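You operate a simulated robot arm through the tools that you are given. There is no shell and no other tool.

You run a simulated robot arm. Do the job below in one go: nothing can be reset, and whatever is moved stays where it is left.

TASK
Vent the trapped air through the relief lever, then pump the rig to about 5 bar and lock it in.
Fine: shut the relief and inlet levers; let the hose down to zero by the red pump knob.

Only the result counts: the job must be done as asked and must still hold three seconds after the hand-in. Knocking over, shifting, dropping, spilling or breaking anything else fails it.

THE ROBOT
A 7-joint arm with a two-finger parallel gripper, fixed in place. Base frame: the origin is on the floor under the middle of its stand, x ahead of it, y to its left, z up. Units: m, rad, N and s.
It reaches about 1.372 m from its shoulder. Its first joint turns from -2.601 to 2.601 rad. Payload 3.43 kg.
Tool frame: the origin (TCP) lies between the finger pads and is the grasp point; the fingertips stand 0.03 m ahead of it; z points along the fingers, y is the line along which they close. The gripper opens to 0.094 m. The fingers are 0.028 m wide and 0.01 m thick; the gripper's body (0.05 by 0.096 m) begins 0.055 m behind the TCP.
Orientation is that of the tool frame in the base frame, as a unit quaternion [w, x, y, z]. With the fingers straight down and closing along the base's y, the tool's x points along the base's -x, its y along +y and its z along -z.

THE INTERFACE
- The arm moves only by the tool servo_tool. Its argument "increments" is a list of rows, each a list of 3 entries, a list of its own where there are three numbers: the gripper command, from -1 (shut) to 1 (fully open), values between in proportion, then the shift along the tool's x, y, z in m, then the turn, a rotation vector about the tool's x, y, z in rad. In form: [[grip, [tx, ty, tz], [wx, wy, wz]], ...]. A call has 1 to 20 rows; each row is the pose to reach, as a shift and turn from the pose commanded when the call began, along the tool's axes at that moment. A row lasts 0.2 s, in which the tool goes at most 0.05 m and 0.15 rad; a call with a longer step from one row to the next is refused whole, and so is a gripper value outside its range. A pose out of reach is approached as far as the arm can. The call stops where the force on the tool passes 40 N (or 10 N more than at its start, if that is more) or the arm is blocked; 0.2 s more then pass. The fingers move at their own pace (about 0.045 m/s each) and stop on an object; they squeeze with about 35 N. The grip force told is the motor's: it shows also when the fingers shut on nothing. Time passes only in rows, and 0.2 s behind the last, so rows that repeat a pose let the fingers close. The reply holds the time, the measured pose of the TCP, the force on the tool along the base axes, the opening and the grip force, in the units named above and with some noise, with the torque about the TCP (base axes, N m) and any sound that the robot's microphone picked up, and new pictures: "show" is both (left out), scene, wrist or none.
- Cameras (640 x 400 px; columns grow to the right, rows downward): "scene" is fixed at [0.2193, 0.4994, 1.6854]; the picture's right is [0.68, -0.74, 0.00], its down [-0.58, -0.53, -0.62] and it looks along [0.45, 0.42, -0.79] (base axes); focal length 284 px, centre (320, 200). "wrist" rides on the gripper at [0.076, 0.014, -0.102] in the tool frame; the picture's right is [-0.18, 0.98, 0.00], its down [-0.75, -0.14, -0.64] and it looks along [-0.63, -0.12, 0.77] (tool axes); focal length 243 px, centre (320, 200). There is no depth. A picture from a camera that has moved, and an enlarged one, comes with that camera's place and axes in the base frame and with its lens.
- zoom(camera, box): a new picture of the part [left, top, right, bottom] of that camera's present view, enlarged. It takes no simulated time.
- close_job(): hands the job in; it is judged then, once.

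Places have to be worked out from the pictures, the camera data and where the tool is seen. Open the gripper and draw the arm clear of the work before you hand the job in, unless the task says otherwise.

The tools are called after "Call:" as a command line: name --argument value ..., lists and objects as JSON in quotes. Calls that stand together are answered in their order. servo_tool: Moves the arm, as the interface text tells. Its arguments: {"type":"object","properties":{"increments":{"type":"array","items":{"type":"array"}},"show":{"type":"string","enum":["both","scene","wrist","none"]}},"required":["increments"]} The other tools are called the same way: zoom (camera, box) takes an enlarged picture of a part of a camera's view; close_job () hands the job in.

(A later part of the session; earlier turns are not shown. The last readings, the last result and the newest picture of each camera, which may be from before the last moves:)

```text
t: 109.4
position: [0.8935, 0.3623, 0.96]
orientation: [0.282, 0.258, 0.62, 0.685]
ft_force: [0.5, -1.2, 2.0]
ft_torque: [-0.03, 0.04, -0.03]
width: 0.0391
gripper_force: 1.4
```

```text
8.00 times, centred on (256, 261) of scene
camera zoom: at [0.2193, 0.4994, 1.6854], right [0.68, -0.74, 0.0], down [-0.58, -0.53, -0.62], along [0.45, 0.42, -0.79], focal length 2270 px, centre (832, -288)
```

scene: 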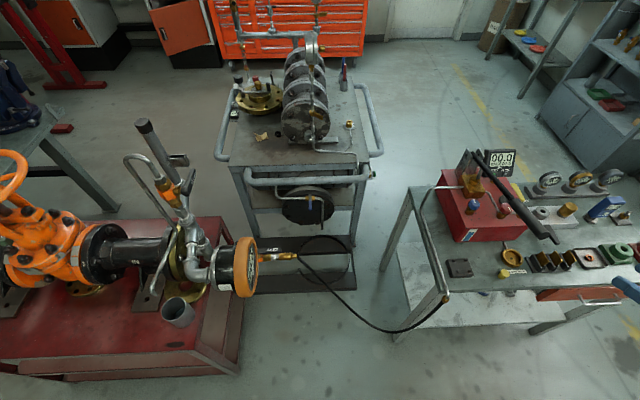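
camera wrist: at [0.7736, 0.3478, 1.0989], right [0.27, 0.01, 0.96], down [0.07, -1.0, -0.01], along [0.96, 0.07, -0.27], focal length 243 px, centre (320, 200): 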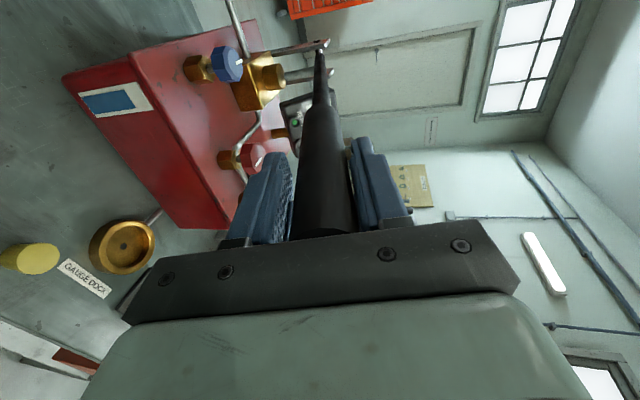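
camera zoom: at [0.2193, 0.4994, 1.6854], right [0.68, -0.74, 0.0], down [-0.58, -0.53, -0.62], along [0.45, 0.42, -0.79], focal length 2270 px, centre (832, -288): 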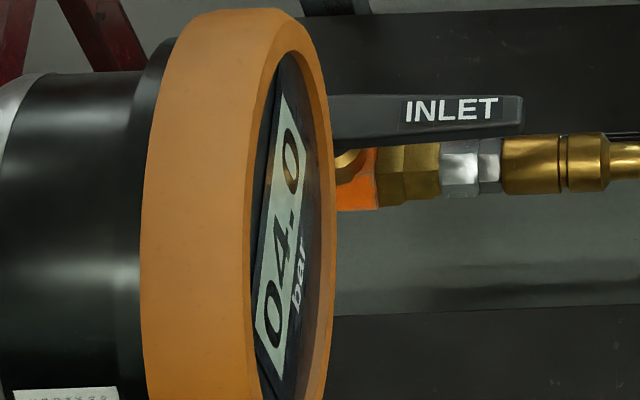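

4.0 bar on both. I press a further 0.1 rad.

Call:
servo_tool --increments '[[-0.19, [0, -0.0171, 0.0004], [-0.05, 0, 0]], [-0.19, [0, -0.034, 0.0017], [-0.1, 0, 0]]]' --show "none"

Call:
zoom --camera "scene" --box '[470, 140, 550, 190]'

Call:
zoom --camera "scene" --box '[236, 236, 276, 286]'

```text
t: 110.0
position: [0.8953, 0.3647, 0.9274]
orientation: [0.295, 0.243, 0.586, 0.715]
ft_force: [0.7, -1.3, 3.1]
ft_torque: [-0.08, 0.05, 0.01]
width: 0.0395
gripper_force: 1.5
```

```text
8.00 times, centred on (510, 165) of scene
camera zoom: at [0.2193, 0.4994, 1.6854], right [0.68, -0.74, 0.0], down [-0.58, -0.53, -0.62], along [0.45, 0.42, -0.79], focal length 2270 px, centre (-1200, 480)
```

zoom: 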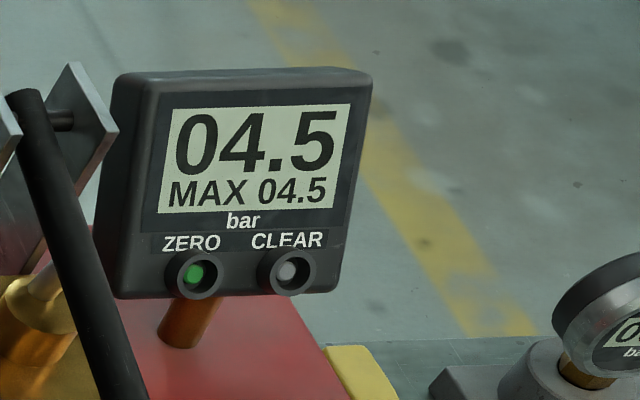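

```text
8.00 times, centred on (256, 261) of scene
camera zoom: at [0.2193, 0.4994, 1.6854], right [0.68, -0.74, 0.0], down [-0.58, -0.53, -0.62], along [0.45, 0.42, -0.79], focal length 2270 px, centre (832, -288)
```

zoom: 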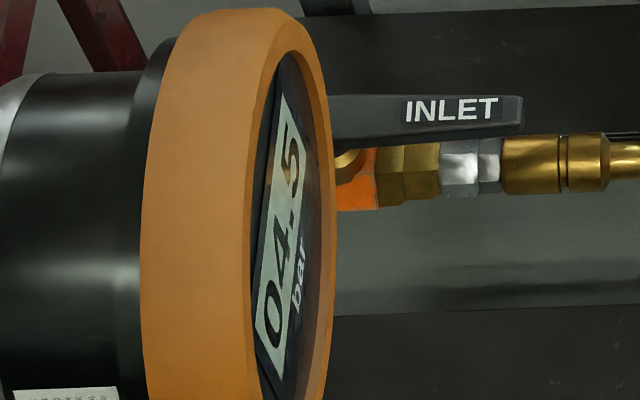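

4.5 bar. I let the handle up and give a short third stroke to bring it to 5.0.

Call:
servo_tool --increments '[[-0.19, [0, 0.034, 0.0017], [0.1, 0, 0]], [-0.19, [0, 0.0677, 0.0068], [0.2, 0, 0]], [-0.19, [0, 0.1008, 0.0152], [0.3, 0, 0]], [-0.19, [0, 0.1328, 0.0269], [0.4, 0, 0]], [-0.19, [0, 0.1328, 0.0269], [0.4, 0, 0]], [-0.19, [0, 0.117, 0.0207], [0.35, 0, 0]]]' --show "none"

Call:
zoom --camera "scene" --box '[470, 140, 550, 190]'

Call:
zoom --camera "scene" --box '[236, 236, 276, 286]'

```text
t: 111.4
position: [0.892, 0.3629, 1.0453]
orientation: [0.247, 0.29, 0.701, 0.603]
ft_force: [0.2, -0.2, 0.3]
ft_torque: [-0.04, -0.02, -0.04]
width: 0.0382
gripper_force: 0.5
```

```text
8.00 times, centred on (510, 165) of scene
camera zoom: at [0.2193, 0.4994, 1.6854], right [0.68, -0.74, 0.0], down [-0.58, -0.53, -0.62], along [0.45, 0.42, -0.79], focal length 2270 px, centre (-1200, 480)
```

zoom: 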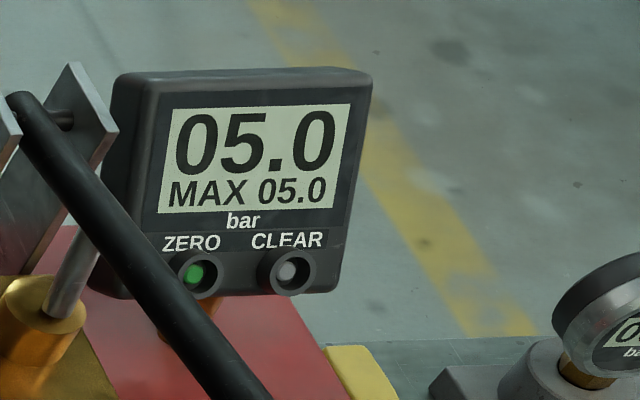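

```text
8.00 times, centred on (256, 261) of scene
camera zoom: at [0.2193, 0.4994, 1.6854], right [0.68, -0.74, 0.0], down [-0.58, -0.53, -0.62], along [0.45, 0.42, -0.79], focal length 2270 px, centre (832, -288)
```

zoom: 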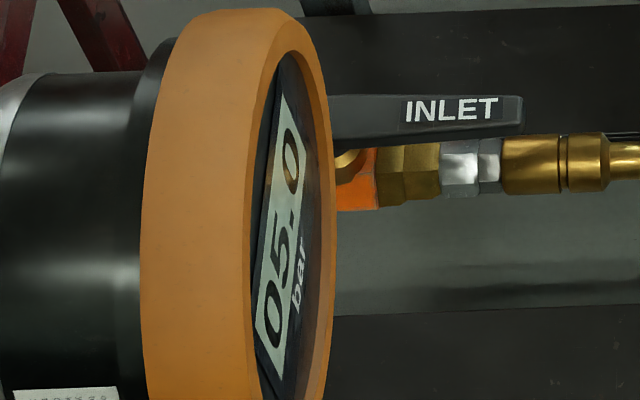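

Both gauges read 5.0. I add a tiny bit more stroke to sit nearer the middle of that reading, then let the handle rise and check it holds.

Call:
servo_tool --increments '[[-0.19, [0, -0.0075, 0.0001], [-0.022, 0, 0]], [-0.19, [0, 0.0085, 0.0001], [0.025, 0, 0]], [-0.19, [0, 0.0171, 0.0004], [0.05, 0, 0]], [0.277, [0, 0.0171, 0.0004], [0.05, 0, 0]], [0.277, [0, 0.0171, 0.0004], [0.05, 0, 0]], [0.277, [0, 0.0171, 0.0004], [0.05, 0, 0]]]' --show "none"

Call:
zoom --camera "scene" --box '[470, 140, 550, 190]'

Call:
zoom --camera "scene" --box '[236, 236, 276, 286]'

```text
t: 112.8
position: [0.8954, 0.3641, 1.0632]
orientation: [0.24, 0.296, 0.716, 0.584]
ft_force: [-0.6, 0.5, 0.6]
ft_torque: [0.0, 0.03, -0.01]
width: 0.06
gripper_force: 0.1
```

```text
8.00 times, centred on (510, 165) of scene
camera zoom: at [0.2193, 0.4994, 1.6854], right [0.68, -0.74, 0.0], down [-0.58, -0.53, -0.62], along [0.45, 0.42, -0.79], focal length 2270 px, centre (-1200, 480)
```

zoom: 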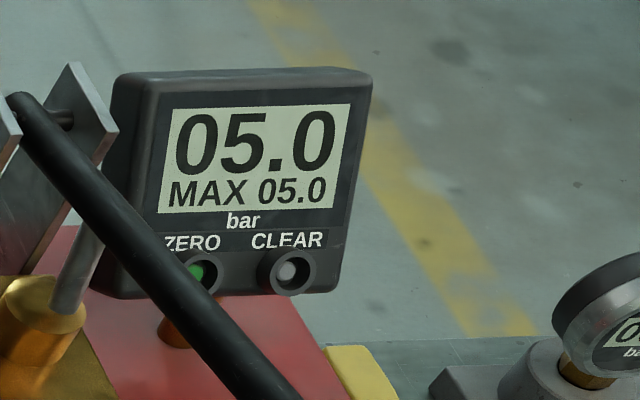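

```text
8.00 times, centred on (256, 261) of scene
camera zoom: at [0.2193, 0.4994, 1.6854], right [0.68, -0.74, 0.0], down [-0.58, -0.53, -0.62], along [0.45, 0.42, -0.79], focal length 2270 px, centre (832, -288)
```

zoom: 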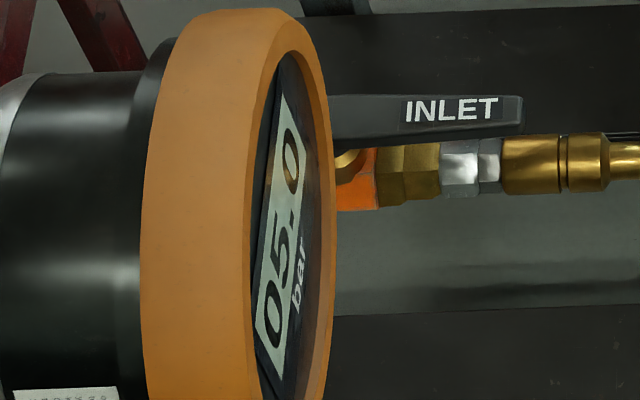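

Pressure holds at 5.0 bar with the handle up. I withdraw from the handle and head for the inlet lever.

Call:
servo_tool --increments '[[0.277, [0, 0, -0.04], [0, 0, 0]], [0.277, [0, 0, -0.08], [0, 0, 0]], [0.277, [0, 0, -0.12], [0, 0, 0]], [-1, [0, 0, -0.16], [0, 0, 0]], [-1, [0, 0, -0.2], [0, 0, 0]], [-1, [0, 0, -0.22], [0, 0, 0]]]' --show "none"

Call:
servo_tool --increments '[[-1, [0.0376, 0.0076, 0.0182], [-0.0729, 0.0548, -0.0909]], [-1, [0.0751, 0.0152, 0.0365], [-0.1459, 0.1097, -0.1818]], [-1, [0.1127, 0.0227, 0.0547], [-0.2188, 0.1645, -0.2728]], [-1, [0.1502, 0.0303, 0.073], [-0.2917, 0.2193, -0.3637]], [-1, [0.1878, 0.0379, 0.0912], [-0.3646, 0.2741, -0.4546]], [-1, [0.2254, 0.0455, 0.1094], [-0.4376, 0.329, -0.5455]], [-1, [0.2629, 0.0531, 0.1277], [-0.5105, 0.3838, -0.6364]], [-1, [0.3005, 0.0606, 0.1459], [-0.5834, 0.4386, -0.7274]], [-1, [0.338, 0.0682, 0.1641], [-0.6563, 0.4934, -0.8183]], [-1, [0.3756, 0.0758, 0.1824], [-0.7293, 0.5483, -0.9092]], [-1, [0.4132, 0.0834, 0.2006], [-0.8022, 0.6031, -1.0001]], [-1, [0.4507, 0.091, 0.2188], [-0.8751, 0.6579, -1.091]], [-1, [0.4883, 0.0985, 0.2371], [-0.948, 0.7127, -1.1819]], [-1, [0.5258, 0.1061, 0.2553], [-1.021, 0.7676, -1.2729]], [-1, [0.5634, 0.1137, 0.2736], [-1.0939, 0.8224, -1.3638]], [-1, [0.601, 0.1213, 0.2918], [-1.1668, 0.8772, -1.4547]]]' --show "both"

```text
t: 114.2
position: [0.7443, 0.213, 1.1074]
orientation: [0.239, 0.297, 0.716, 0.584]
ft_force: [0.3, -0.2, -0.3]
ft_torque: [0.03, 0.01, 0.03]
width: 0.0
gripper_force: 9.1
```

```text
t: 117.6
position: [0.5329, 0.8546, 1.1685]
orientation: [-0.359, 0.613, -0.349, -0.611]
ft_force: [-0.3, -0.1, -0.2]
ft_torque: [-0.02, 0.0, 0.02]
width: 0.0
gripper_force: 33.2
camera wrist: at [0.5727, 0.7574, 1.092], right [-0.86, -0.49, 0.17], down [0.43, -0.5, 0.75], along [-0.28, 0.72, 0.64], focal length 243 px, centre (320, 200)
```

scene: 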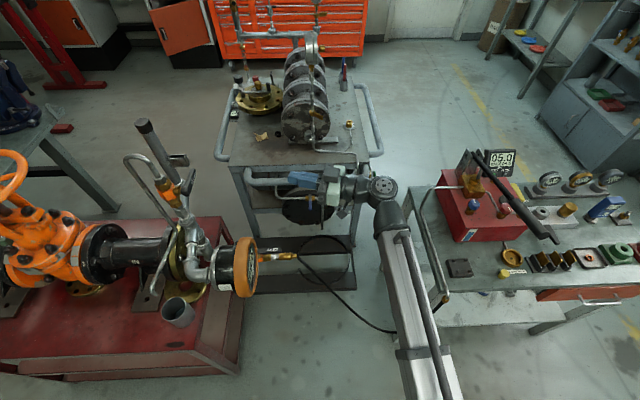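
wrist: 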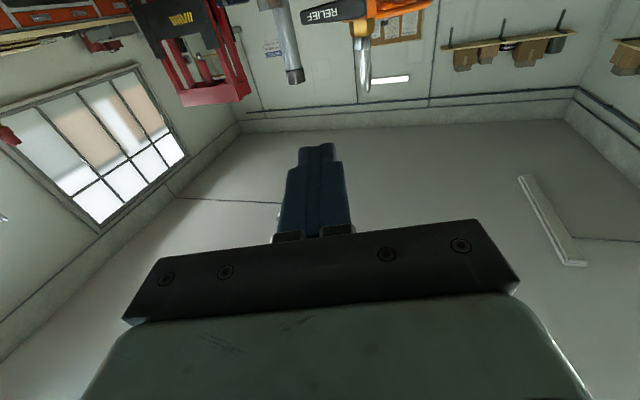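

Display still 5.0. I lower the tilted hand to just above the robot side of the inlet lever.

Call:
servo_tool --increments '[[-1, [0.0304, 0.0039, 0.0066], [-0.0243, 0.113, -0.0137]], [-1, [0.0608, 0.0078, 0.0132], [-0.0485, 0.226, -0.0273]], [-1, [0.0913, 0.0116, 0.0197], [-0.0728, 0.3391, -0.041]], [-1, [0.1217, 0.0155, 0.0263], [-0.0971, 0.4521, -0.0547]], [-1, [0.1521, 0.0194, 0.0329], [-0.1214, 0.5651, -0.0684]], [-1, [0.1825, 0.0233, 0.0395], [-0.1456, 0.6781, -0.082]], [-1, [0.2129, 0.0272, 0.0461], [-0.1699, 0.7911, -0.0957]], [-1, [0.2434, 0.031, 0.0526], [-0.1942, 0.9042, -0.1094]], [-1, [0.2738, 0.0349, 0.0592], [-0.2184, 1.0172, -0.123]], [-1, [0.3042, 0.0388, 0.0658], [-0.2427, 1.1302, -0.1367]]]' --show "wrist"

Call:
zoom --camera "wrist" --box '[220, 0, 500, 220]'

Call:
zoom --camera "scene" --box '[215, 180, 335, 290]'

```text
t: 119.8
position: [0.4721, 0.8946, 0.8656]
orientation: [-0.082, 0.901, -0.376, -0.201]
ft_force: [1.1, -0.1, -0.4]
ft_torque: [0.03, 0.04, 0.01]
width: 0.0
gripper_force: 33.4
camera wrist: at [0.542, 0.8036, 0.9262], right [-0.82, -0.57, 0.08], down [-0.19, 0.39, 0.9], along [-0.55, 0.72, -0.43], focal length 243 px, centre (320, 200)
```

wrist: 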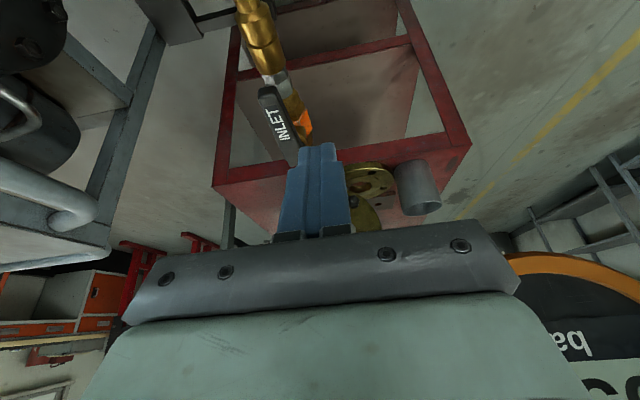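

```text
1.82 times, centred on (360, 110) of wrist
camera zoom: at [0.542, 0.8036, 0.9262], right [-0.82, -0.57, 0.08], down [-0.19, 0.39, 0.9], along [-0.55, 0.72, -0.43], focal length 441 px, centre (247, 364)
```

zoom: 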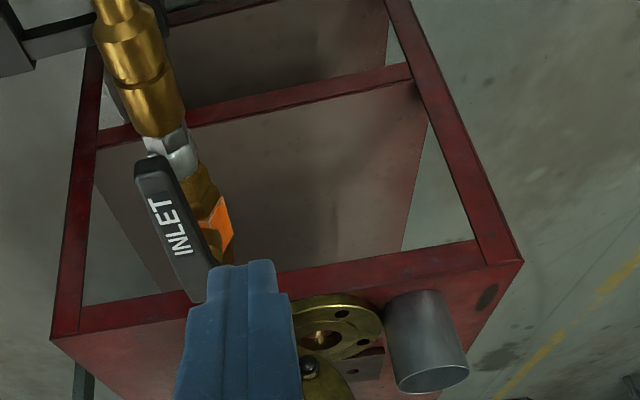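

```text
3.64 times, centred on (275, 235) of scene
camera zoom: at [0.2193, 0.4994, 1.6854], right [0.68, -0.74, 0.0], down [-0.58, -0.53, -0.62], along [0.45, 0.42, -0.79], focal length 1032 px, centre (484, 73)
```

zoom: 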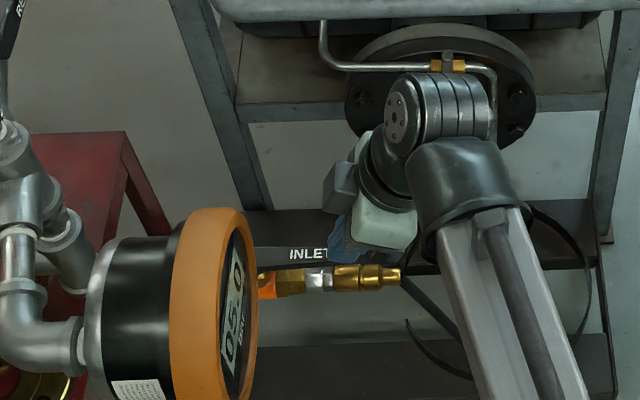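

The lever lies along the hose with its robot side free. I lower the bar beside it.

Call:
servo_tool --increments '[[-1, [-0.0005, 0.0003, 0.035], [0, 0, 0]], [-1, [-0.001, 0.0006, 0.07], [0, 0, 0]], [-1, [-0.0014, 0.0009, 0.1], [0, 0, 0]], [-1, [-0.0016, 0.001, 0.1229], [0, 0, 0]]]' --show "wrist"

Call:
zoom --camera "scene" --box '[215, 180, 335, 290]'

```text
t: 120.8
position: [0.4335, 0.9324, 0.7534]
orientation: [-0.083, 0.901, -0.376, -0.201]
ft_force: [0.1, -0.2, -0.2]
ft_torque: [-0.03, 0.02, 0.0]
width: 0.0
gripper_force: 33.1
camera wrist: at [0.5039, 0.8417, 0.8144], right [-0.82, -0.57, 0.08], down [-0.19, 0.39, 0.9], along [-0.55, 0.72, -0.43], focal length 243 px, centre (320, 200)
```

wrist: 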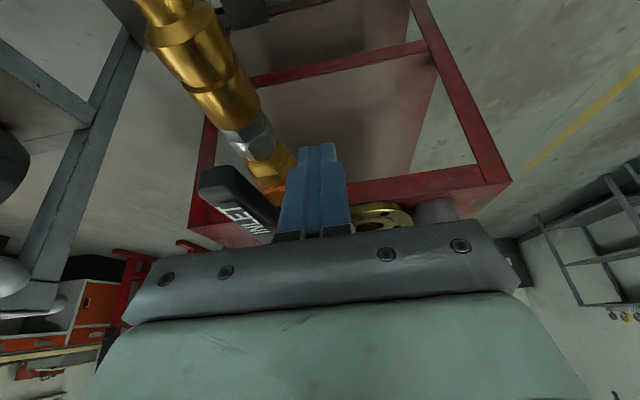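

```text
3.64 times, centred on (275, 235) of scene
camera zoom: at [0.2193, 0.4994, 1.6854], right [0.68, -0.74, 0.0], down [-0.58, -0.53, -0.62], along [0.45, 0.42, -0.79], focal length 1032 px, centre (484, 73)
```

zoom: 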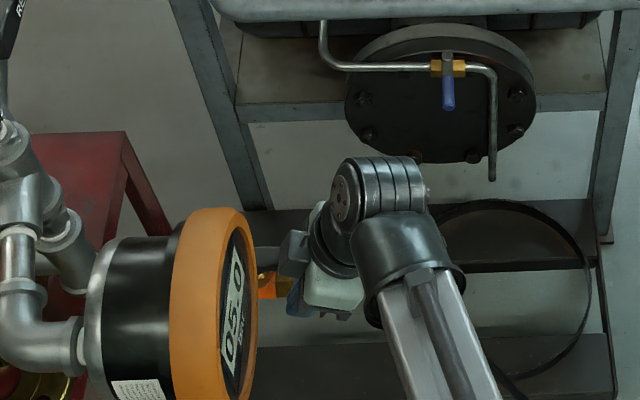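

The bar is beside the lever. I push it back toward shut along the arc.

Call:
servo_tool --increments '[[-1, [-0.0001, -0.017, 0], [0, 0, 0]], [-1, [0.0018, -0.0233, -0.0009], [0, 0, 0]], [-1, [0.0037, -0.0296, -0.0018], [0, 0, 0]], [-1, [0.0042, -0.037, -0.0021], [0, 0, 0]], [-1, [0.0046, -0.0443, -0.0023], [0, 0, 0]], [-1, [0.0033, -0.052, -0.0017], [0, 0, 0]], [-1, [0.0019, -0.0598, -0.0011], [0, 0, 0]], [-1, [-0.0016, -0.0675, 0.0005], [0, 0, 0]], [-1, [-0.0051, -0.0751, 0.0021], [0, 0, 0]], [-1, [-0.0108, -0.0817, 0.0047], [0, 0, 0]], [-1, [-0.0166, -0.0882, 0.0074], [0, 0, 0]], [-1, [-0.0242, -0.0928, 0.011], [0, 0, 0]], [-1, [-0.0319, -0.0974, 0.0145], [0, 0, 0]], [-1, [-0.0386, -0.0973, 0.0177], [0, 0, 0]]]' --show "wrist"

Call:
zoom --camera "wrist" --box '[220, 40, 500, 240]'

Call:
zoom --camera "scene" --box '[215, 180, 335, 290]'

```text
t: 121.5
position: [0.4442, 0.9428, 0.7546]
orientation: [-0.074, 0.901, -0.374, -0.206]
ft_force: [-5.0, -3.0, 3.9]
ft_torque: [-0.09, 0.16, 0.02]
width: 0.0
gripper_force: 33.0
stopped in row 3: the force on the tool passed its limit at 47 N (the readings are from after the stop); the commanded pose is now the measured one
camera wrist: at [0.5153, 0.853, 0.8144], right [-0.81, -0.58, 0.1], down [-0.18, 0.4, 0.9], along [-0.56, 0.71, -0.43], focal length 243 px, centre (320, 200)
```

wrist: 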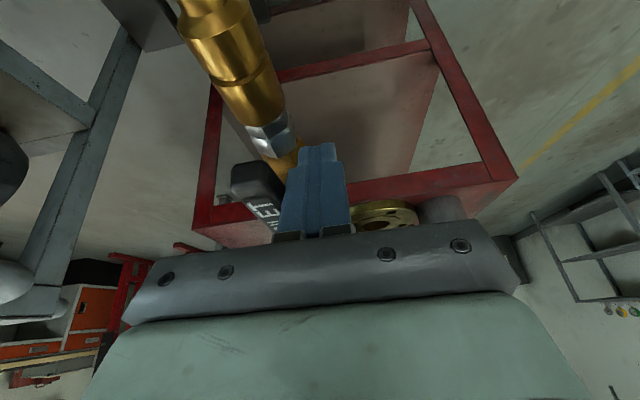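

```text
2.00 times, centred on (360, 140) of wrist
camera zoom: at [0.5153, 0.853, 0.8144], right [-0.81, -0.58, 0.1], down [-0.18, 0.4, 0.9], along [-0.56, 0.71, -0.43], focal length 485 px, centre (240, 320)
```

zoom: 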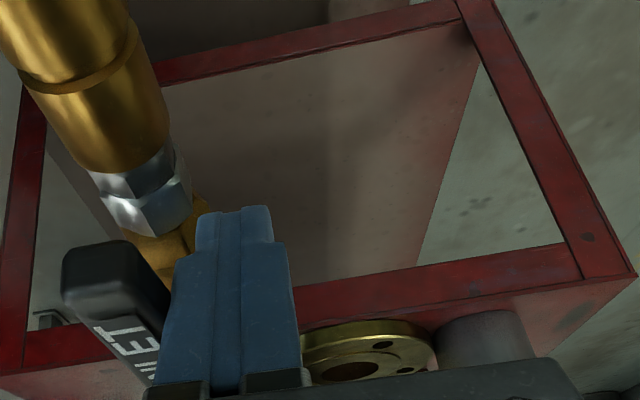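

```text
3.64 times, centred on (275, 235) of scene
camera zoom: at [0.2193, 0.4994, 1.6854], right [0.68, -0.74, 0.0], down [-0.58, -0.53, -0.62], along [0.45, 0.42, -0.79], focal length 1032 px, centre (484, 73)
```

zoom: 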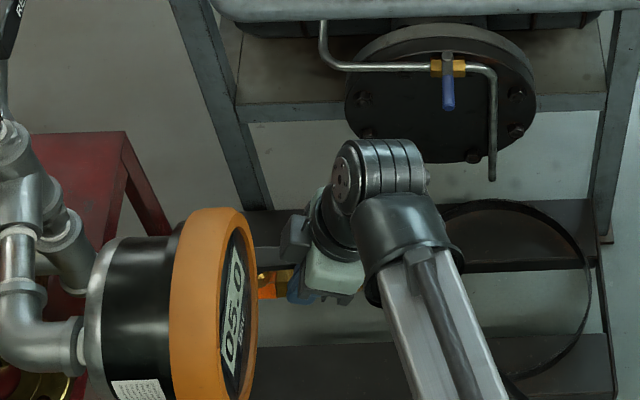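

The push stalled at contact (47 N). I need to see whether the fingertip is on the lever or catching the hex fitting below it.

Call:
zoom --camera "wrist" --box '[220, 110, 360, 240]'

Call:
zoom --camera "scene" --box '[255, 235, 305, 275]'

```text
3.08 times, centred on (290, 175) of wrist
camera zoom: at [0.5153, 0.853, 0.8144], right [-0.81, -0.58, 0.1], down [-0.18, 0.4, 0.9], along [-0.56, 0.71, -0.43], focal length 746 px, centre (412, 277)
```

zoom: 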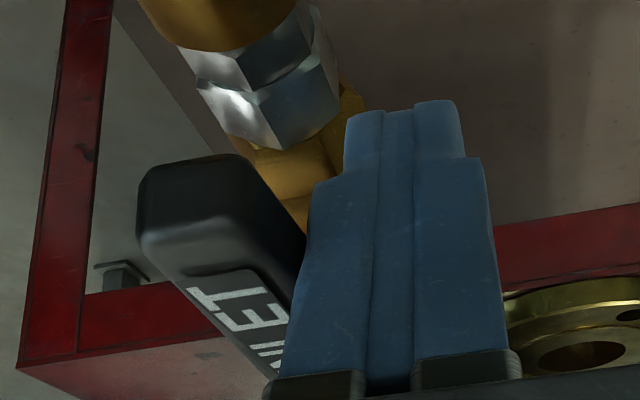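

```text
10.00 times, centred on (280, 255) of scene
camera zoom: at [0.2193, 0.4994, 1.6854], right [0.68, -0.74, 0.0], down [-0.58, -0.53, -0.62], along [0.45, 0.42, -0.79], focal length 2838 px, centre (720, -350)
```

zoom: 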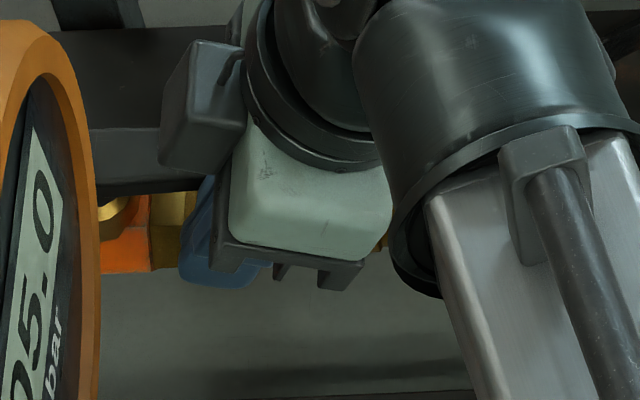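

The fingertip sits level with the hex fitting's top, so it is probably catching that. I back off, raise 13 mm (still overlapping the lever) and push again gently.

Call:
servo_tool --increments '[[-1, [-0.0025, 0.0081, -0.0053], [0, 0, 0]], [-1, [-0.0055, 0.0083, -0.0116], [0, 0, 0]], [-1, [-0.0055, 0.0033, -0.0117], [0, 0, 0]], [-1, [-0.0055, -0.0011, -0.0117], [0, 0, 0]], [-1, [-0.0034, -0.0072, -0.0129], [0, 0, 0]], [-1, [-0.0014, -0.0137, -0.014], [0, 0, 0]], [-1, [-0.0009, -0.0212, -0.0143], [0, 0, 0]], [-1, [-0.0005, -0.0284, -0.0147], [0, 0, 0]], [-1, [-0.0018, -0.0362, -0.0143], [0, 0, 0]], [-1, [-0.0032, -0.0439, -0.0138], [0, 0, 0]]]' --show "wrist"

Call:
zoom --camera "wrist" --box '[200, 40, 480, 240]'

```text
t: 123.7
position: [0.4785, 0.9718, 0.7672]
orientation: [-0.074, 0.901, -0.375, -0.204]
ft_force: [-0.2, -0.6, -0.4]
ft_torque: [-0.04, 0.05, 0.02]
width: 0.0
gripper_force: 33.0
camera wrist: at [0.5489, 0.8832, 0.8269], right [-0.81, -0.58, 0.1], down [-0.18, 0.4, 0.9], along [-0.56, 0.71, -0.43], focal length 243 px, centre (320, 200)
```

wrist: 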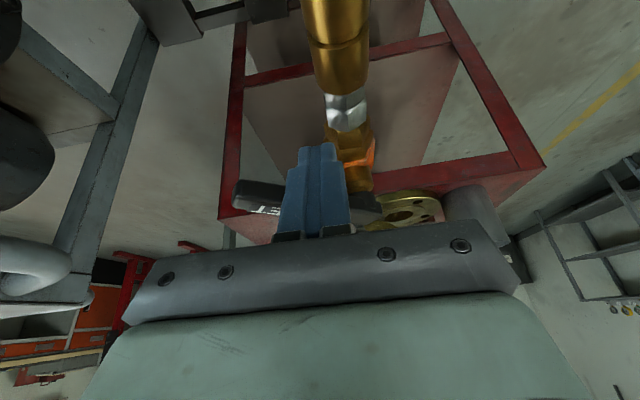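

```text
2.00 times, centred on (340, 140) of wrist
camera zoom: at [0.5489, 0.8832, 0.8269], right [-0.81, -0.58, 0.1], down [-0.18, 0.4, 0.9], along [-0.56, 0.71, -0.43], focal length 485 px, centre (280, 320)
```

zoom: 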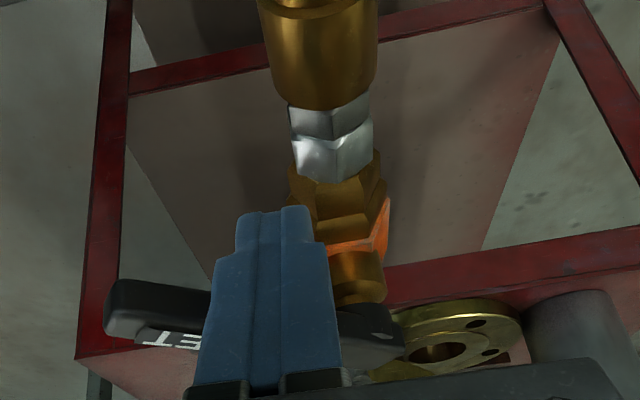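

The lever is now turning (about 60° back). I continue the arc to the shut stop.

Call:
servo_tool --increments '[[-1, [-0.0039, -0.0074, 0.0016], [0, 0, 0]], [-1, [-0.0078, -0.0148, 0.0033], [0, 0, 0]], [-1, [-0.0135, -0.0215, 0.0058], [0, 0, 0]], [-1, [-0.0192, -0.028, 0.0084], [0, 0, 0]], [-1, [-0.0268, -0.0327, 0.0119], [0, 0, 0]], [-1, [-0.0345, -0.0373, 0.0154], [0, 0, 0]], [-1, [-0.039, -0.0373, 0.0175], [0, 0, 0]], [-1, [-0.0431, -0.0373, 0.0195], [0, 0, 0]]]' --show "wrist"

Call:
zoom --camera "wrist" --box '[200, 40, 520, 240]'

Call:
zoom --camera "scene" --box '[215, 180, 335, 290]'

```text
t: 125.2
position: [0.4841, 1.0193, 0.7625]
orientation: [-0.071, 0.903, -0.377, -0.197]
ft_force: [4.6, -2.8, -1.9]
ft_torque: [-0.06, -0.01, 0.04]
width: 0.0001
gripper_force: 32.7
stopped in row 7: the force on the tool passed its limit at 67 N (the readings are from after the stop); the commanded pose is now the measured one
camera wrist: at [0.5545, 0.9305, 0.8254], right [-0.81, -0.57, 0.1], down [-0.19, 0.41, 0.89], along [-0.55, 0.71, -0.44], focal length 243 px, centre (320, 200)
```

wrist: 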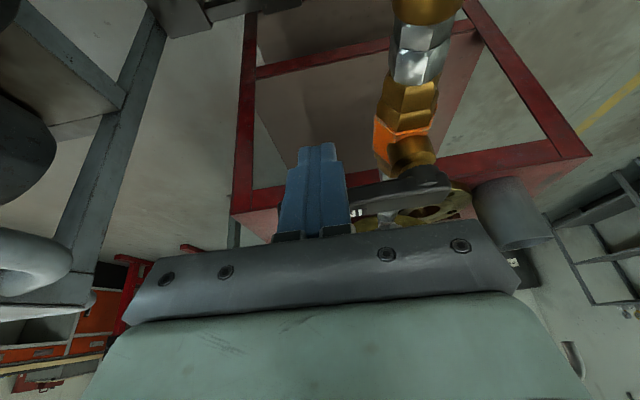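

```text
2.00 times, centred on (360, 140) of wrist
camera zoom: at [0.5545, 0.9305, 0.8254], right [-0.81, -0.57, 0.1], down [-0.19, 0.41, 0.89], along [-0.55, 0.71, -0.44], focal length 485 px, centre (240, 320)
```

zoom: 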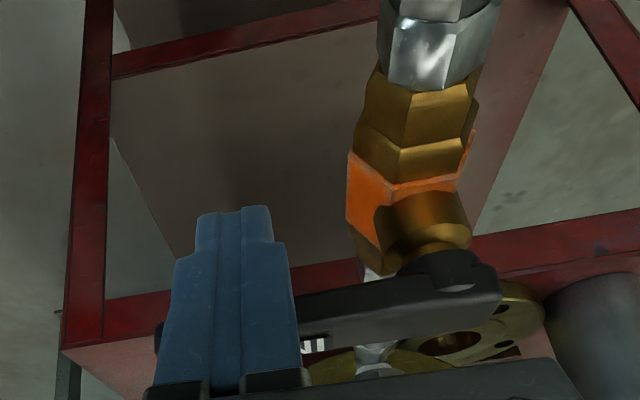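

```text
3.64 times, centred on (275, 235) of scene
camera zoom: at [0.2193, 0.4994, 1.6854], right [0.68, -0.74, 0.0], down [-0.58, -0.53, -0.62], along [0.45, 0.42, -0.79], focal length 1032 px, centre (484, 73)
```

zoom: 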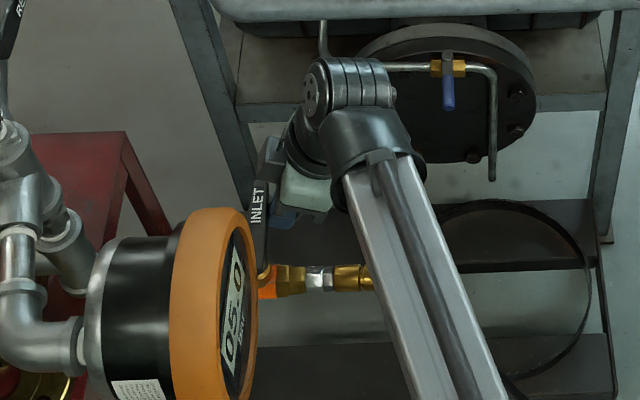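

The inlet lever is crosswise again and against its stop; the rig gauge reads 5.0. I back away from it and lift clear.

Call:
servo_tool --increments '[[-1, [0.01, 0, -0.005], [0, 0, 0]], [-1, [0.015, 0, -0.02], [0, 0, 0]], [-1, [0.015, 0, -0.06], [0, 0, 0]], [-1, [0.015, 0, -0.1], [0, 0, 0]], [-1, [0.015, 0, -0.14], [0, 0, 0]], [-1, [0.015, 0, -0.18], [0, 0, 0]], [-1, [0.015, 0, -0.22], [0, 0, 0]], [-1, [0.015, 0, -0.26], [0, 0, 0]]]' --show "both"

Call:
zoom --camera "scene" --box '[225, 220, 305, 300]'

Call:
zoom --camera "scene" --box '[470, 140, 550, 190]'

Call:
zoom --camera "wrist" --box '[240, 0, 560, 220]'

```text
t: 127.0
position: [0.5704, 0.9403, 0.9934]
orientation: [-0.071, 0.902, -0.376, -0.198]
ft_force: [0.7, -0.7, -0.1]
ft_torque: [0.04, 0.01, 0.03]
width: 0.0002
gripper_force: 32.3
camera wrist: at [0.641, 0.8511, 1.0557], right [-0.81, -0.57, 0.1], down [-0.19, 0.41, 0.89], along [-0.55, 0.71, -0.44], focal length 243 px, centre (320, 200)
```

scene: 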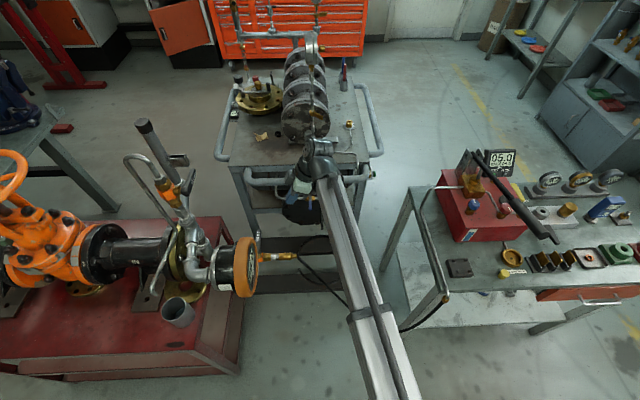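
wrist: 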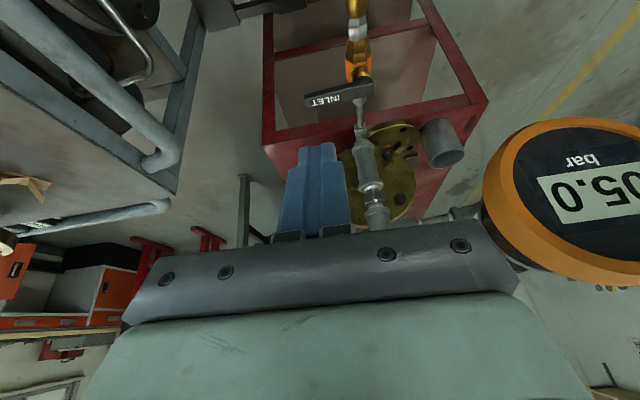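

```text
5.00 times, centred on (265, 260) of scene
camera zoom: at [0.2193, 0.4994, 1.6854], right [0.68, -0.74, 0.0], down [-0.58, -0.53, -0.62], along [0.45, 0.42, -0.79], focal length 1419 px, centre (595, -100)
```

zoom: 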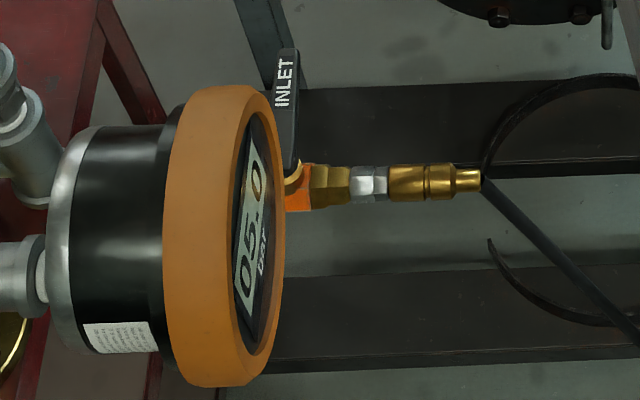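

```text
8.00 times, centred on (510, 165) of scene
camera zoom: at [0.2193, 0.4994, 1.6854], right [0.68, -0.74, 0.0], down [-0.58, -0.53, -0.62], along [0.45, 0.42, -0.79], focal length 2270 px, centre (-1200, 480)
```

zoom: 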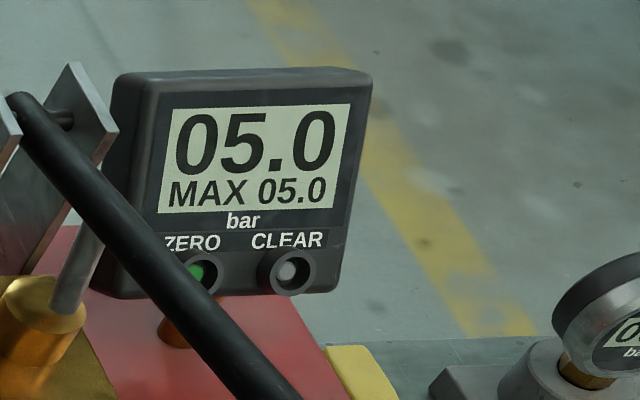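

```text
1.82 times, centred on (400, 110) of wrist
camera zoom: at [0.641, 0.8511, 1.0557], right [-0.81, -0.57, 0.1], down [-0.19, 0.41, 0.89], along [-0.55, 0.71, -0.44], focal length 441 px, centre (174, 364)
```

zoom: 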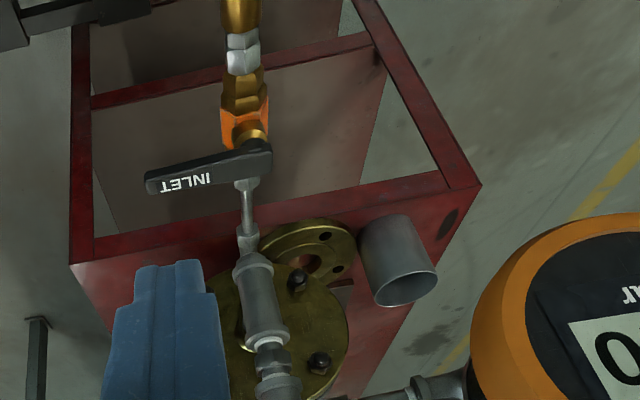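

Inlet is shut, both gauges at 5.0 bar. Now I go back to the pump's red knob to release the hose, staging in front of the pump with the hand level.

Call:
servo_tool --increments '[[-1, [0.0344, 0.0264, -0.0202], [0.0652, -0.0404, 0.0542]], [-1, [0.0688, 0.0528, -0.0403], [0.1304, -0.0808, 0.1084]], [-1, [0.1032, 0.0792, -0.0605], [0.1955, -0.1211, 0.1626]], [-1, [0.1376, 0.1055, -0.0806], [0.2607, -0.1615, 0.2168]], [-1, [0.172, 0.1319, -0.1008], [0.3259, -0.2019, 0.271]], [-1, [0.2064, 0.1583, -0.121], [0.3911, -0.2423, 0.3252]], [-1, [0.2408, 0.1847, -0.1411], [0.4562, -0.2826, 0.3794]], [-1, [0.2752, 0.2111, -0.1613], [0.5214, -0.323, 0.4336]], [-1, [0.3096, 0.2375, -0.1815], [0.5866, -0.3634, 0.4878]], [-1, [0.3439, 0.2638, -0.2016], [0.6518, -0.4038, 0.5419]], [-1, [0.3783, 0.2902, -0.2218], [0.717, -0.4442, 0.5961]], [-1, [0.4127, 0.3166, -0.2419], [0.7821, -0.4845, 0.6503]], [-1, [0.4471, 0.343, -0.2621], [0.8473, -0.5249, 0.7045]], [-1, [0.4815, 0.3694, -0.2823], [0.9125, -0.5653, 0.7587]], [0.489, [0.5159, 0.3958, -0.3024], [0.9777, -0.6057, 0.8129]], [0.489, [0.5503, 0.4221, -0.3226], [1.0428, -0.646, 0.8671]], [0.489, [0.5847, 0.4485, -0.3427], [1.108, -0.6864, 0.9213]], [0.489, [0.6191, 0.4749, -0.3629], [1.1732, -0.7268, 0.9755]]]' --show "both"

```text
t: 130.8
position: [0.7417, 0.0981, 1.0775]
orientation: [0.552, -0.336, 0.719, 0.257]
ft_force: [-0.2, -0.2, -0.3]
ft_torque: [-0.03, -0.01, 0.02]
width: 0.0701
gripper_force: 0.1
camera wrist: at [0.6547, 0.0161, 1.0322], right [-0.72, 0.67, 0.18], down [-0.16, -0.41, 0.89], along [0.67, 0.62, 0.41], focal length 243 px, centre (320, 200)
```

scene: 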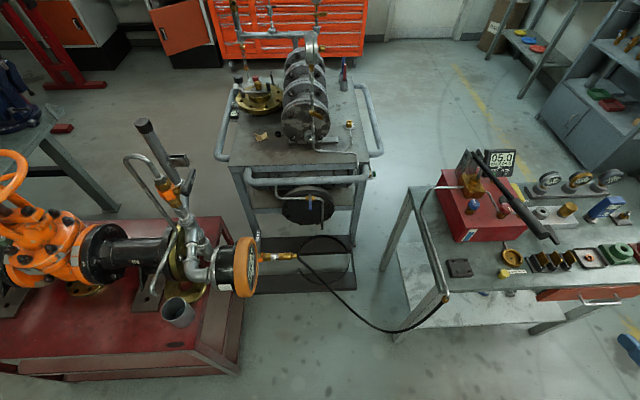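
wrist: 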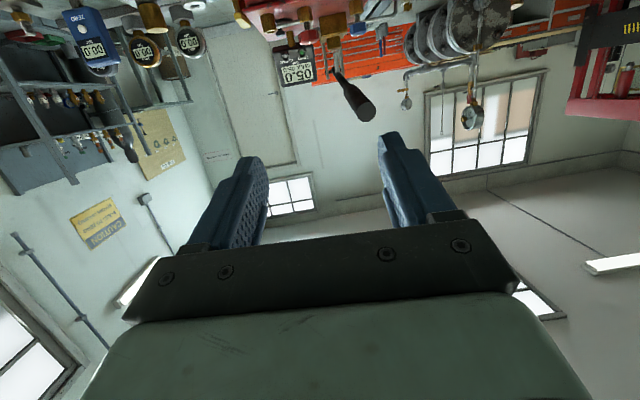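

Staged in front of the pump. I go in low, under the handle, to 13 cm from the knob.

Call:
servo_tool --increments '[[0.489, [0.0102, -0.0035, 0.0373], [0, 0, 0]], [0.489, [0.0204, -0.007, 0.0746], [0, 0, 0]], [0.489, [0.0306, -0.0106, 0.1119], [0, 0, 0]], [0.489, [0.0408, -0.0141, 0.1492], [0, 0, 0]], [0.489, [0.051, -0.0176, 0.1865], [0, 0, 0]], [0.489, [0.0489, -0.0176, 0.2222], [0, 0, 0]], [0.489, [0.0469, -0.0175, 0.2578], [0, 0, 0]], [0.489, [0.0448, -0.0175, 0.2935], [0, 0, 0]], [0.489, [0.0427, -0.0175, 0.3291], [0, 0, 0]]]' --show "wrist"

Call:
zoom --camera "scene" --box '[450, 160, 590, 270]'

```text
t: 132.8
position: [0.9524, 0.3227, 0.9536]
orientation: [0.551, -0.336, 0.72, 0.256]
ft_force: [-0.5, 0.0, 0.1]
ft_torque: [-0.03, 0.01, -0.03]
width: 0.07
gripper_force: 0.0
camera wrist: at [0.865, 0.2395, 0.9071], right [-0.72, 0.67, 0.18], down [-0.16, -0.41, 0.9], along [0.67, 0.62, 0.41], focal length 243 px, centre (320, 200)
```

wrist: 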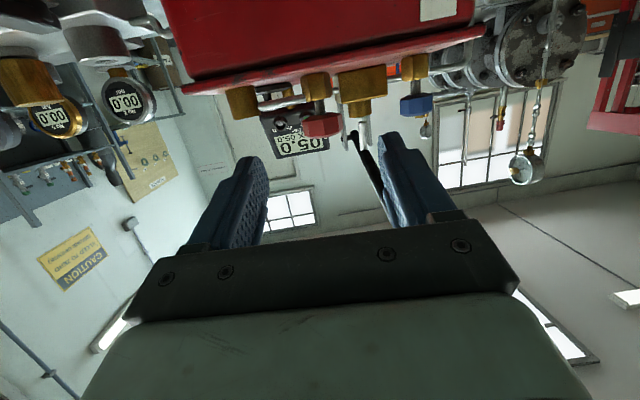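

```text
3.64 times, centred on (520, 215) of scene
camera zoom: at [0.2193, 0.4994, 1.6854], right [0.68, -0.74, 0.0], down [-0.58, -0.53, -0.62], along [0.45, 0.42, -0.79], focal length 1032 px, centre (-407, 146)
```

zoom: 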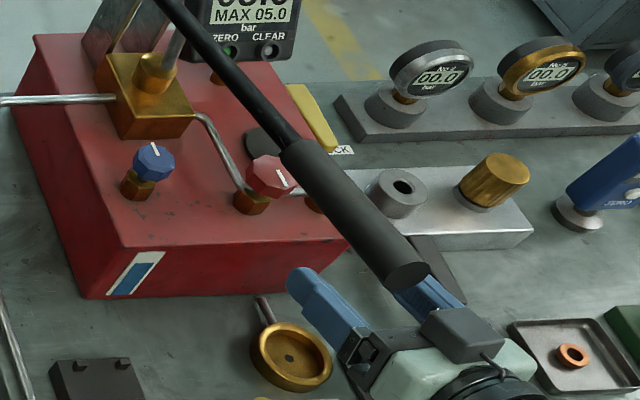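

Knob centred. I advance onto it.

Call:
servo_tool --increments '[[0.35, [-0.0066, 0, 0.032], [0, 0, 0]], [0.35, [-0.0131, -0.0002, 0.064], [0, 0, 0]], [0.35, [-0.0197, -0.0004, 0.096], [0, 0, 0]], [0.35, [-0.0262, -0.0005, 0.127], [0, 0, 0]]]' --show "wrist"

Call:
zoom --camera "wrist" --box '[220, 40, 440, 220]'

```text
t: 133.8
position: [1.0353, 0.4207, 0.9452]
orientation: [0.551, -0.335, 0.72, 0.256]
ft_force: [0.0, -0.1, -0.7]
ft_torque: [-0.04, -0.02, -0.02]
width: 0.0632
gripper_force: 0.0
camera wrist: at [0.9484, 0.3375, 0.8992], right [-0.72, 0.67, 0.18], down [-0.16, -0.41, 0.9], along [0.67, 0.62, 0.41], focal length 243 px, centre (320, 200)
```

wrist: 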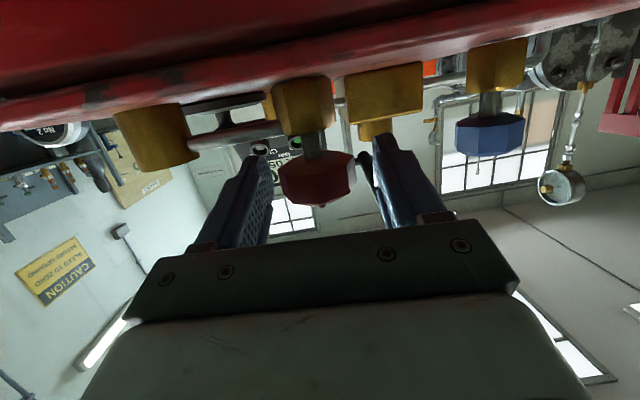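

```text
2.22 times, centred on (330, 130) of wrist
camera zoom: at [0.9484, 0.3375, 0.8992], right [-0.72, 0.67, 0.18], down [-0.16, -0.41, 0.9], along [0.67, 0.62, 0.41], focal length 539 px, centre (298, 356)
```

zoom: 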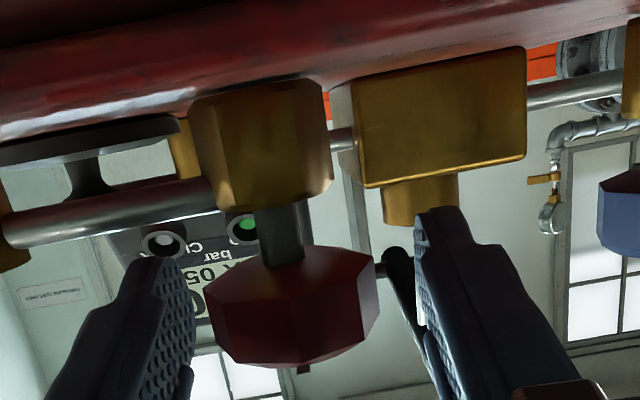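

The knob is 4 mm off-centre toward one finger; I shift sideways, close, and turn counter-clockwise to open the release.

Call:
servo_tool --increments '[[0.35, [0, -0.0039, 0.0004], [0, 0, 0]], [-1, [0, -0.0039, 0.0004], [0, 0, 0]], [-1, [0, -0.0039, 0.0004], [0, 0, 0]], [-1, [0, -0.0039, 0.0004], [0, 0, 0]], [-1, [0, -0.0039, 0.0004], [-0.1159, 0, -0.0311]], [-1, [0, -0.0039, 0.0004], [-0.2318, 0, -0.0621]], [-1, [0, -0.0039, 0.0004], [-0.3478, 0, -0.0932]], [-1, [0, -0.0039, 0.0004], [-0.4637, 0, -0.1242]], [-1, [0, -0.0039, 0.0004], [-0.5796, 0, -0.1553]], [-1, [0, -0.0039, 0.0004], [-0.6955, 0, -0.1863]]]' --show "wrist"

Call:
zoom --camera "scene" --box '[470, 140, 550, 220]'

Call:
zoom --camera "scene" --box '[236, 236, 276, 286]'

```text
t: 135.9
position: [1.0358, 0.4209, 0.9462]
orientation: [0.435, -0.554, 0.569, 0.425]
ft_force: [-4.2, 3.9, 2.3]
ft_torque: [-0.73, -0.08, -0.01]
width: 0.0413
gripper_force: 44.6
stopped in row 10: the force on the tool passed its limit at 41 N (the readings are from after the stop); the commanded pose is now the measured one
camera wrist: at [1.019, 0.3011, 0.8991], right [-0.98, 0.07, 0.18], down [0.13, -0.43, 0.89], along [0.14, 0.9, 0.41], focal length 243 px, centre (320, 200)
```

wrist: 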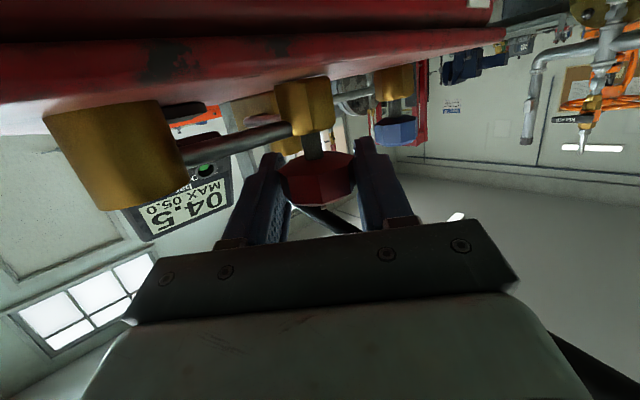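

```text
5.00 times, centred on (510, 180) of scene
camera zoom: at [0.2193, 0.4994, 1.6854], right [0.68, -0.74, 0.0], down [-0.58, -0.53, -0.62], along [0.45, 0.42, -0.79], focal length 1419 px, centre (-630, 300)
```

zoom: 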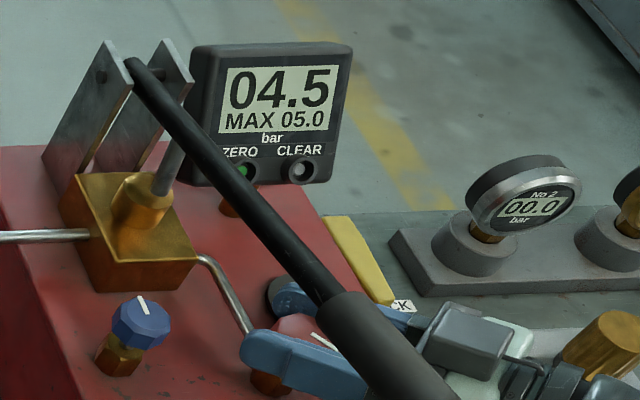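

```text
8.00 times, centred on (256, 261) of scene
camera zoom: at [0.2193, 0.4994, 1.6854], right [0.68, -0.74, 0.0], down [-0.58, -0.53, -0.62], along [0.45, 0.42, -0.79], focal length 2270 px, centre (832, -288)
```

zoom: 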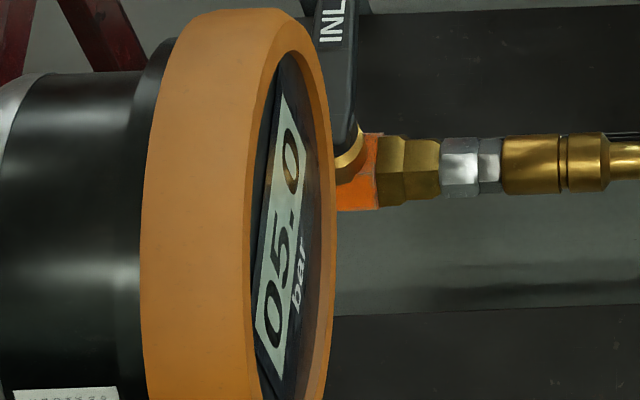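

The hose pressure is dropping (pump 4.5) while the rig stays at 5.0. I hold a few seconds to watch it bleed.

Call:
servo_tool --increments '[[-1, [0, 0, 0], [0, 0, 0]], [-1, [0, 0, 0], [0, 0, 0]], [-1, [0, 0, 0], [0, 0, 0]], [-1, [0, 0, 0], [0, 0, 0]], [-1, [0, 0, 0], [0, 0, 0]], [-1, [0, 0, 0], [0, 0, 0]], [-1, [0, 0, 0], [0, 0, 0]], [-1, [0, 0, 0], [0, 0, 0]], [-1, [0, 0, 0], [0, 0, 0]], [-1, [0, 0, 0], [0, 0, 0]]]' --show "none"

Call:
zoom --camera "scene" --box '[470, 140, 550, 220]'

Call:
zoom --camera "scene" --box '[236, 236, 276, 286]'

```text
t: 138.1
position: [1.037, 0.4208, 0.9454]
orientation: [0.435, -0.554, 0.569, 0.425]
ft_force: [-8.9, 10.1, 4.1]
ft_torque: [0.59, 0.15, -0.02]
width: 0.0414
gripper_force: 45.3
```

```text
5.00 times, centred on (510, 180) of scene
camera zoom: at [0.2193, 0.4994, 1.6854], right [0.68, -0.74, 0.0], down [-0.58, -0.53, -0.62], along [0.45, 0.42, -0.79], focal length 1419 px, centre (-630, 300)
```

zoom: 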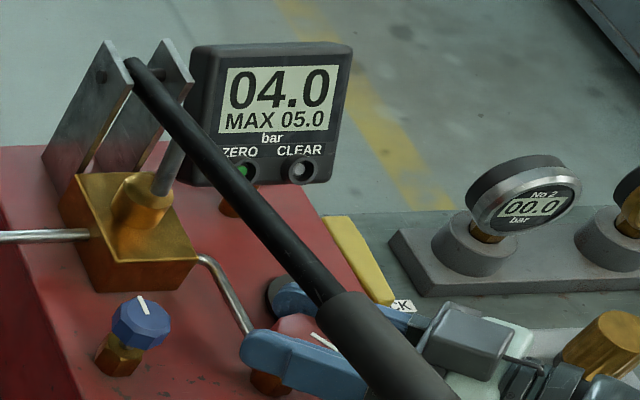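

```text
8.00 times, centred on (256, 261) of scene
camera zoom: at [0.2193, 0.4994, 1.6854], right [0.68, -0.74, 0.0], down [-0.58, -0.53, -0.62], along [0.45, 0.42, -0.79], focal length 2270 px, centre (832, -288)
```

zoom: 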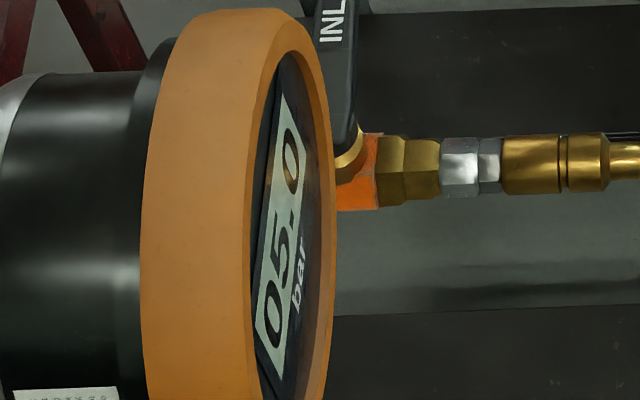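

Bleeding slowly (4.0) with the rig steady at 5.0. I re-grip and open the knob further.

Call:
servo_tool --increments '[[0.35, [0, 0, 0], [0, 0, 0]], [0.35, [0, 0, 0], [0, 0, 0]], [0.35, [0, 0, 0], [0.1159, 0, 0.0311]], [0.35, [0, 0, 0], [0.2318, 0, 0.0621]], [0.35, [0, 0, 0], [0.3478, 0, 0.0932]], [0.35, [0, 0, 0], [0.4637, 0, 0.1242]], [0.35, [0, 0, 0], [0.5796, 0, 0.1553]], [0.35, [0, 0, 0], [0.6955, 0, 0.1863]], [0.35, [0, 0, 0], [0.8115, 0, 0.2174]], [-1, [0, 0, 0], [0.8115, 0, 0.2174]], [-1, [0, 0, 0], [0.8115, 0, 0.2174]], [-1, [0, 0, 0], [0.8115, 0, 0.2174]]]' --show "wrist"

Call:
zoom --camera "scene" --box '[470, 140, 550, 230]'

```text
t: 140.7
position: [1.0366, 0.421, 0.944]
orientation: [0.57, -0.274, 0.746, 0.21]
ft_force: [-7.1, 5.3, 0.2]
ft_torque: [0.38, -0.2, 0.0]
width: 0.0411
gripper_force: 43.4
camera wrist: at [0.9365, 0.3538, 0.8985], right [-0.6, 0.78, 0.18], down [-0.23, -0.38, 0.9], along [0.77, 0.5, 0.41], focal length 243 px, centre (320, 200)
```

wrist: 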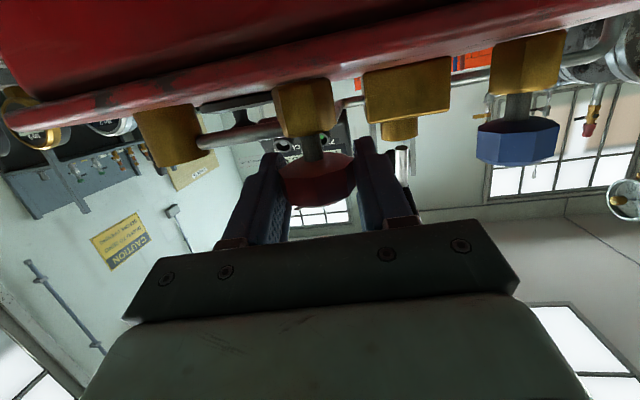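

```text
4.44 times, centred on (510, 185) of scene
camera zoom: at [0.2193, 0.4994, 1.6854], right [0.68, -0.74, 0.0], down [-0.58, -0.53, -0.62], along [0.45, 0.42, -0.79], focal length 1261 px, centre (-524, 267)
```

zoom: 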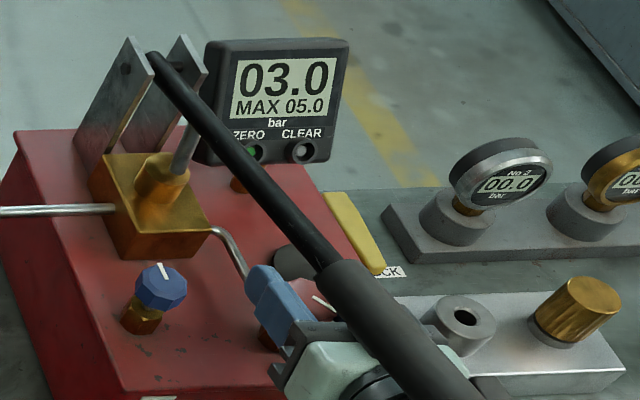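

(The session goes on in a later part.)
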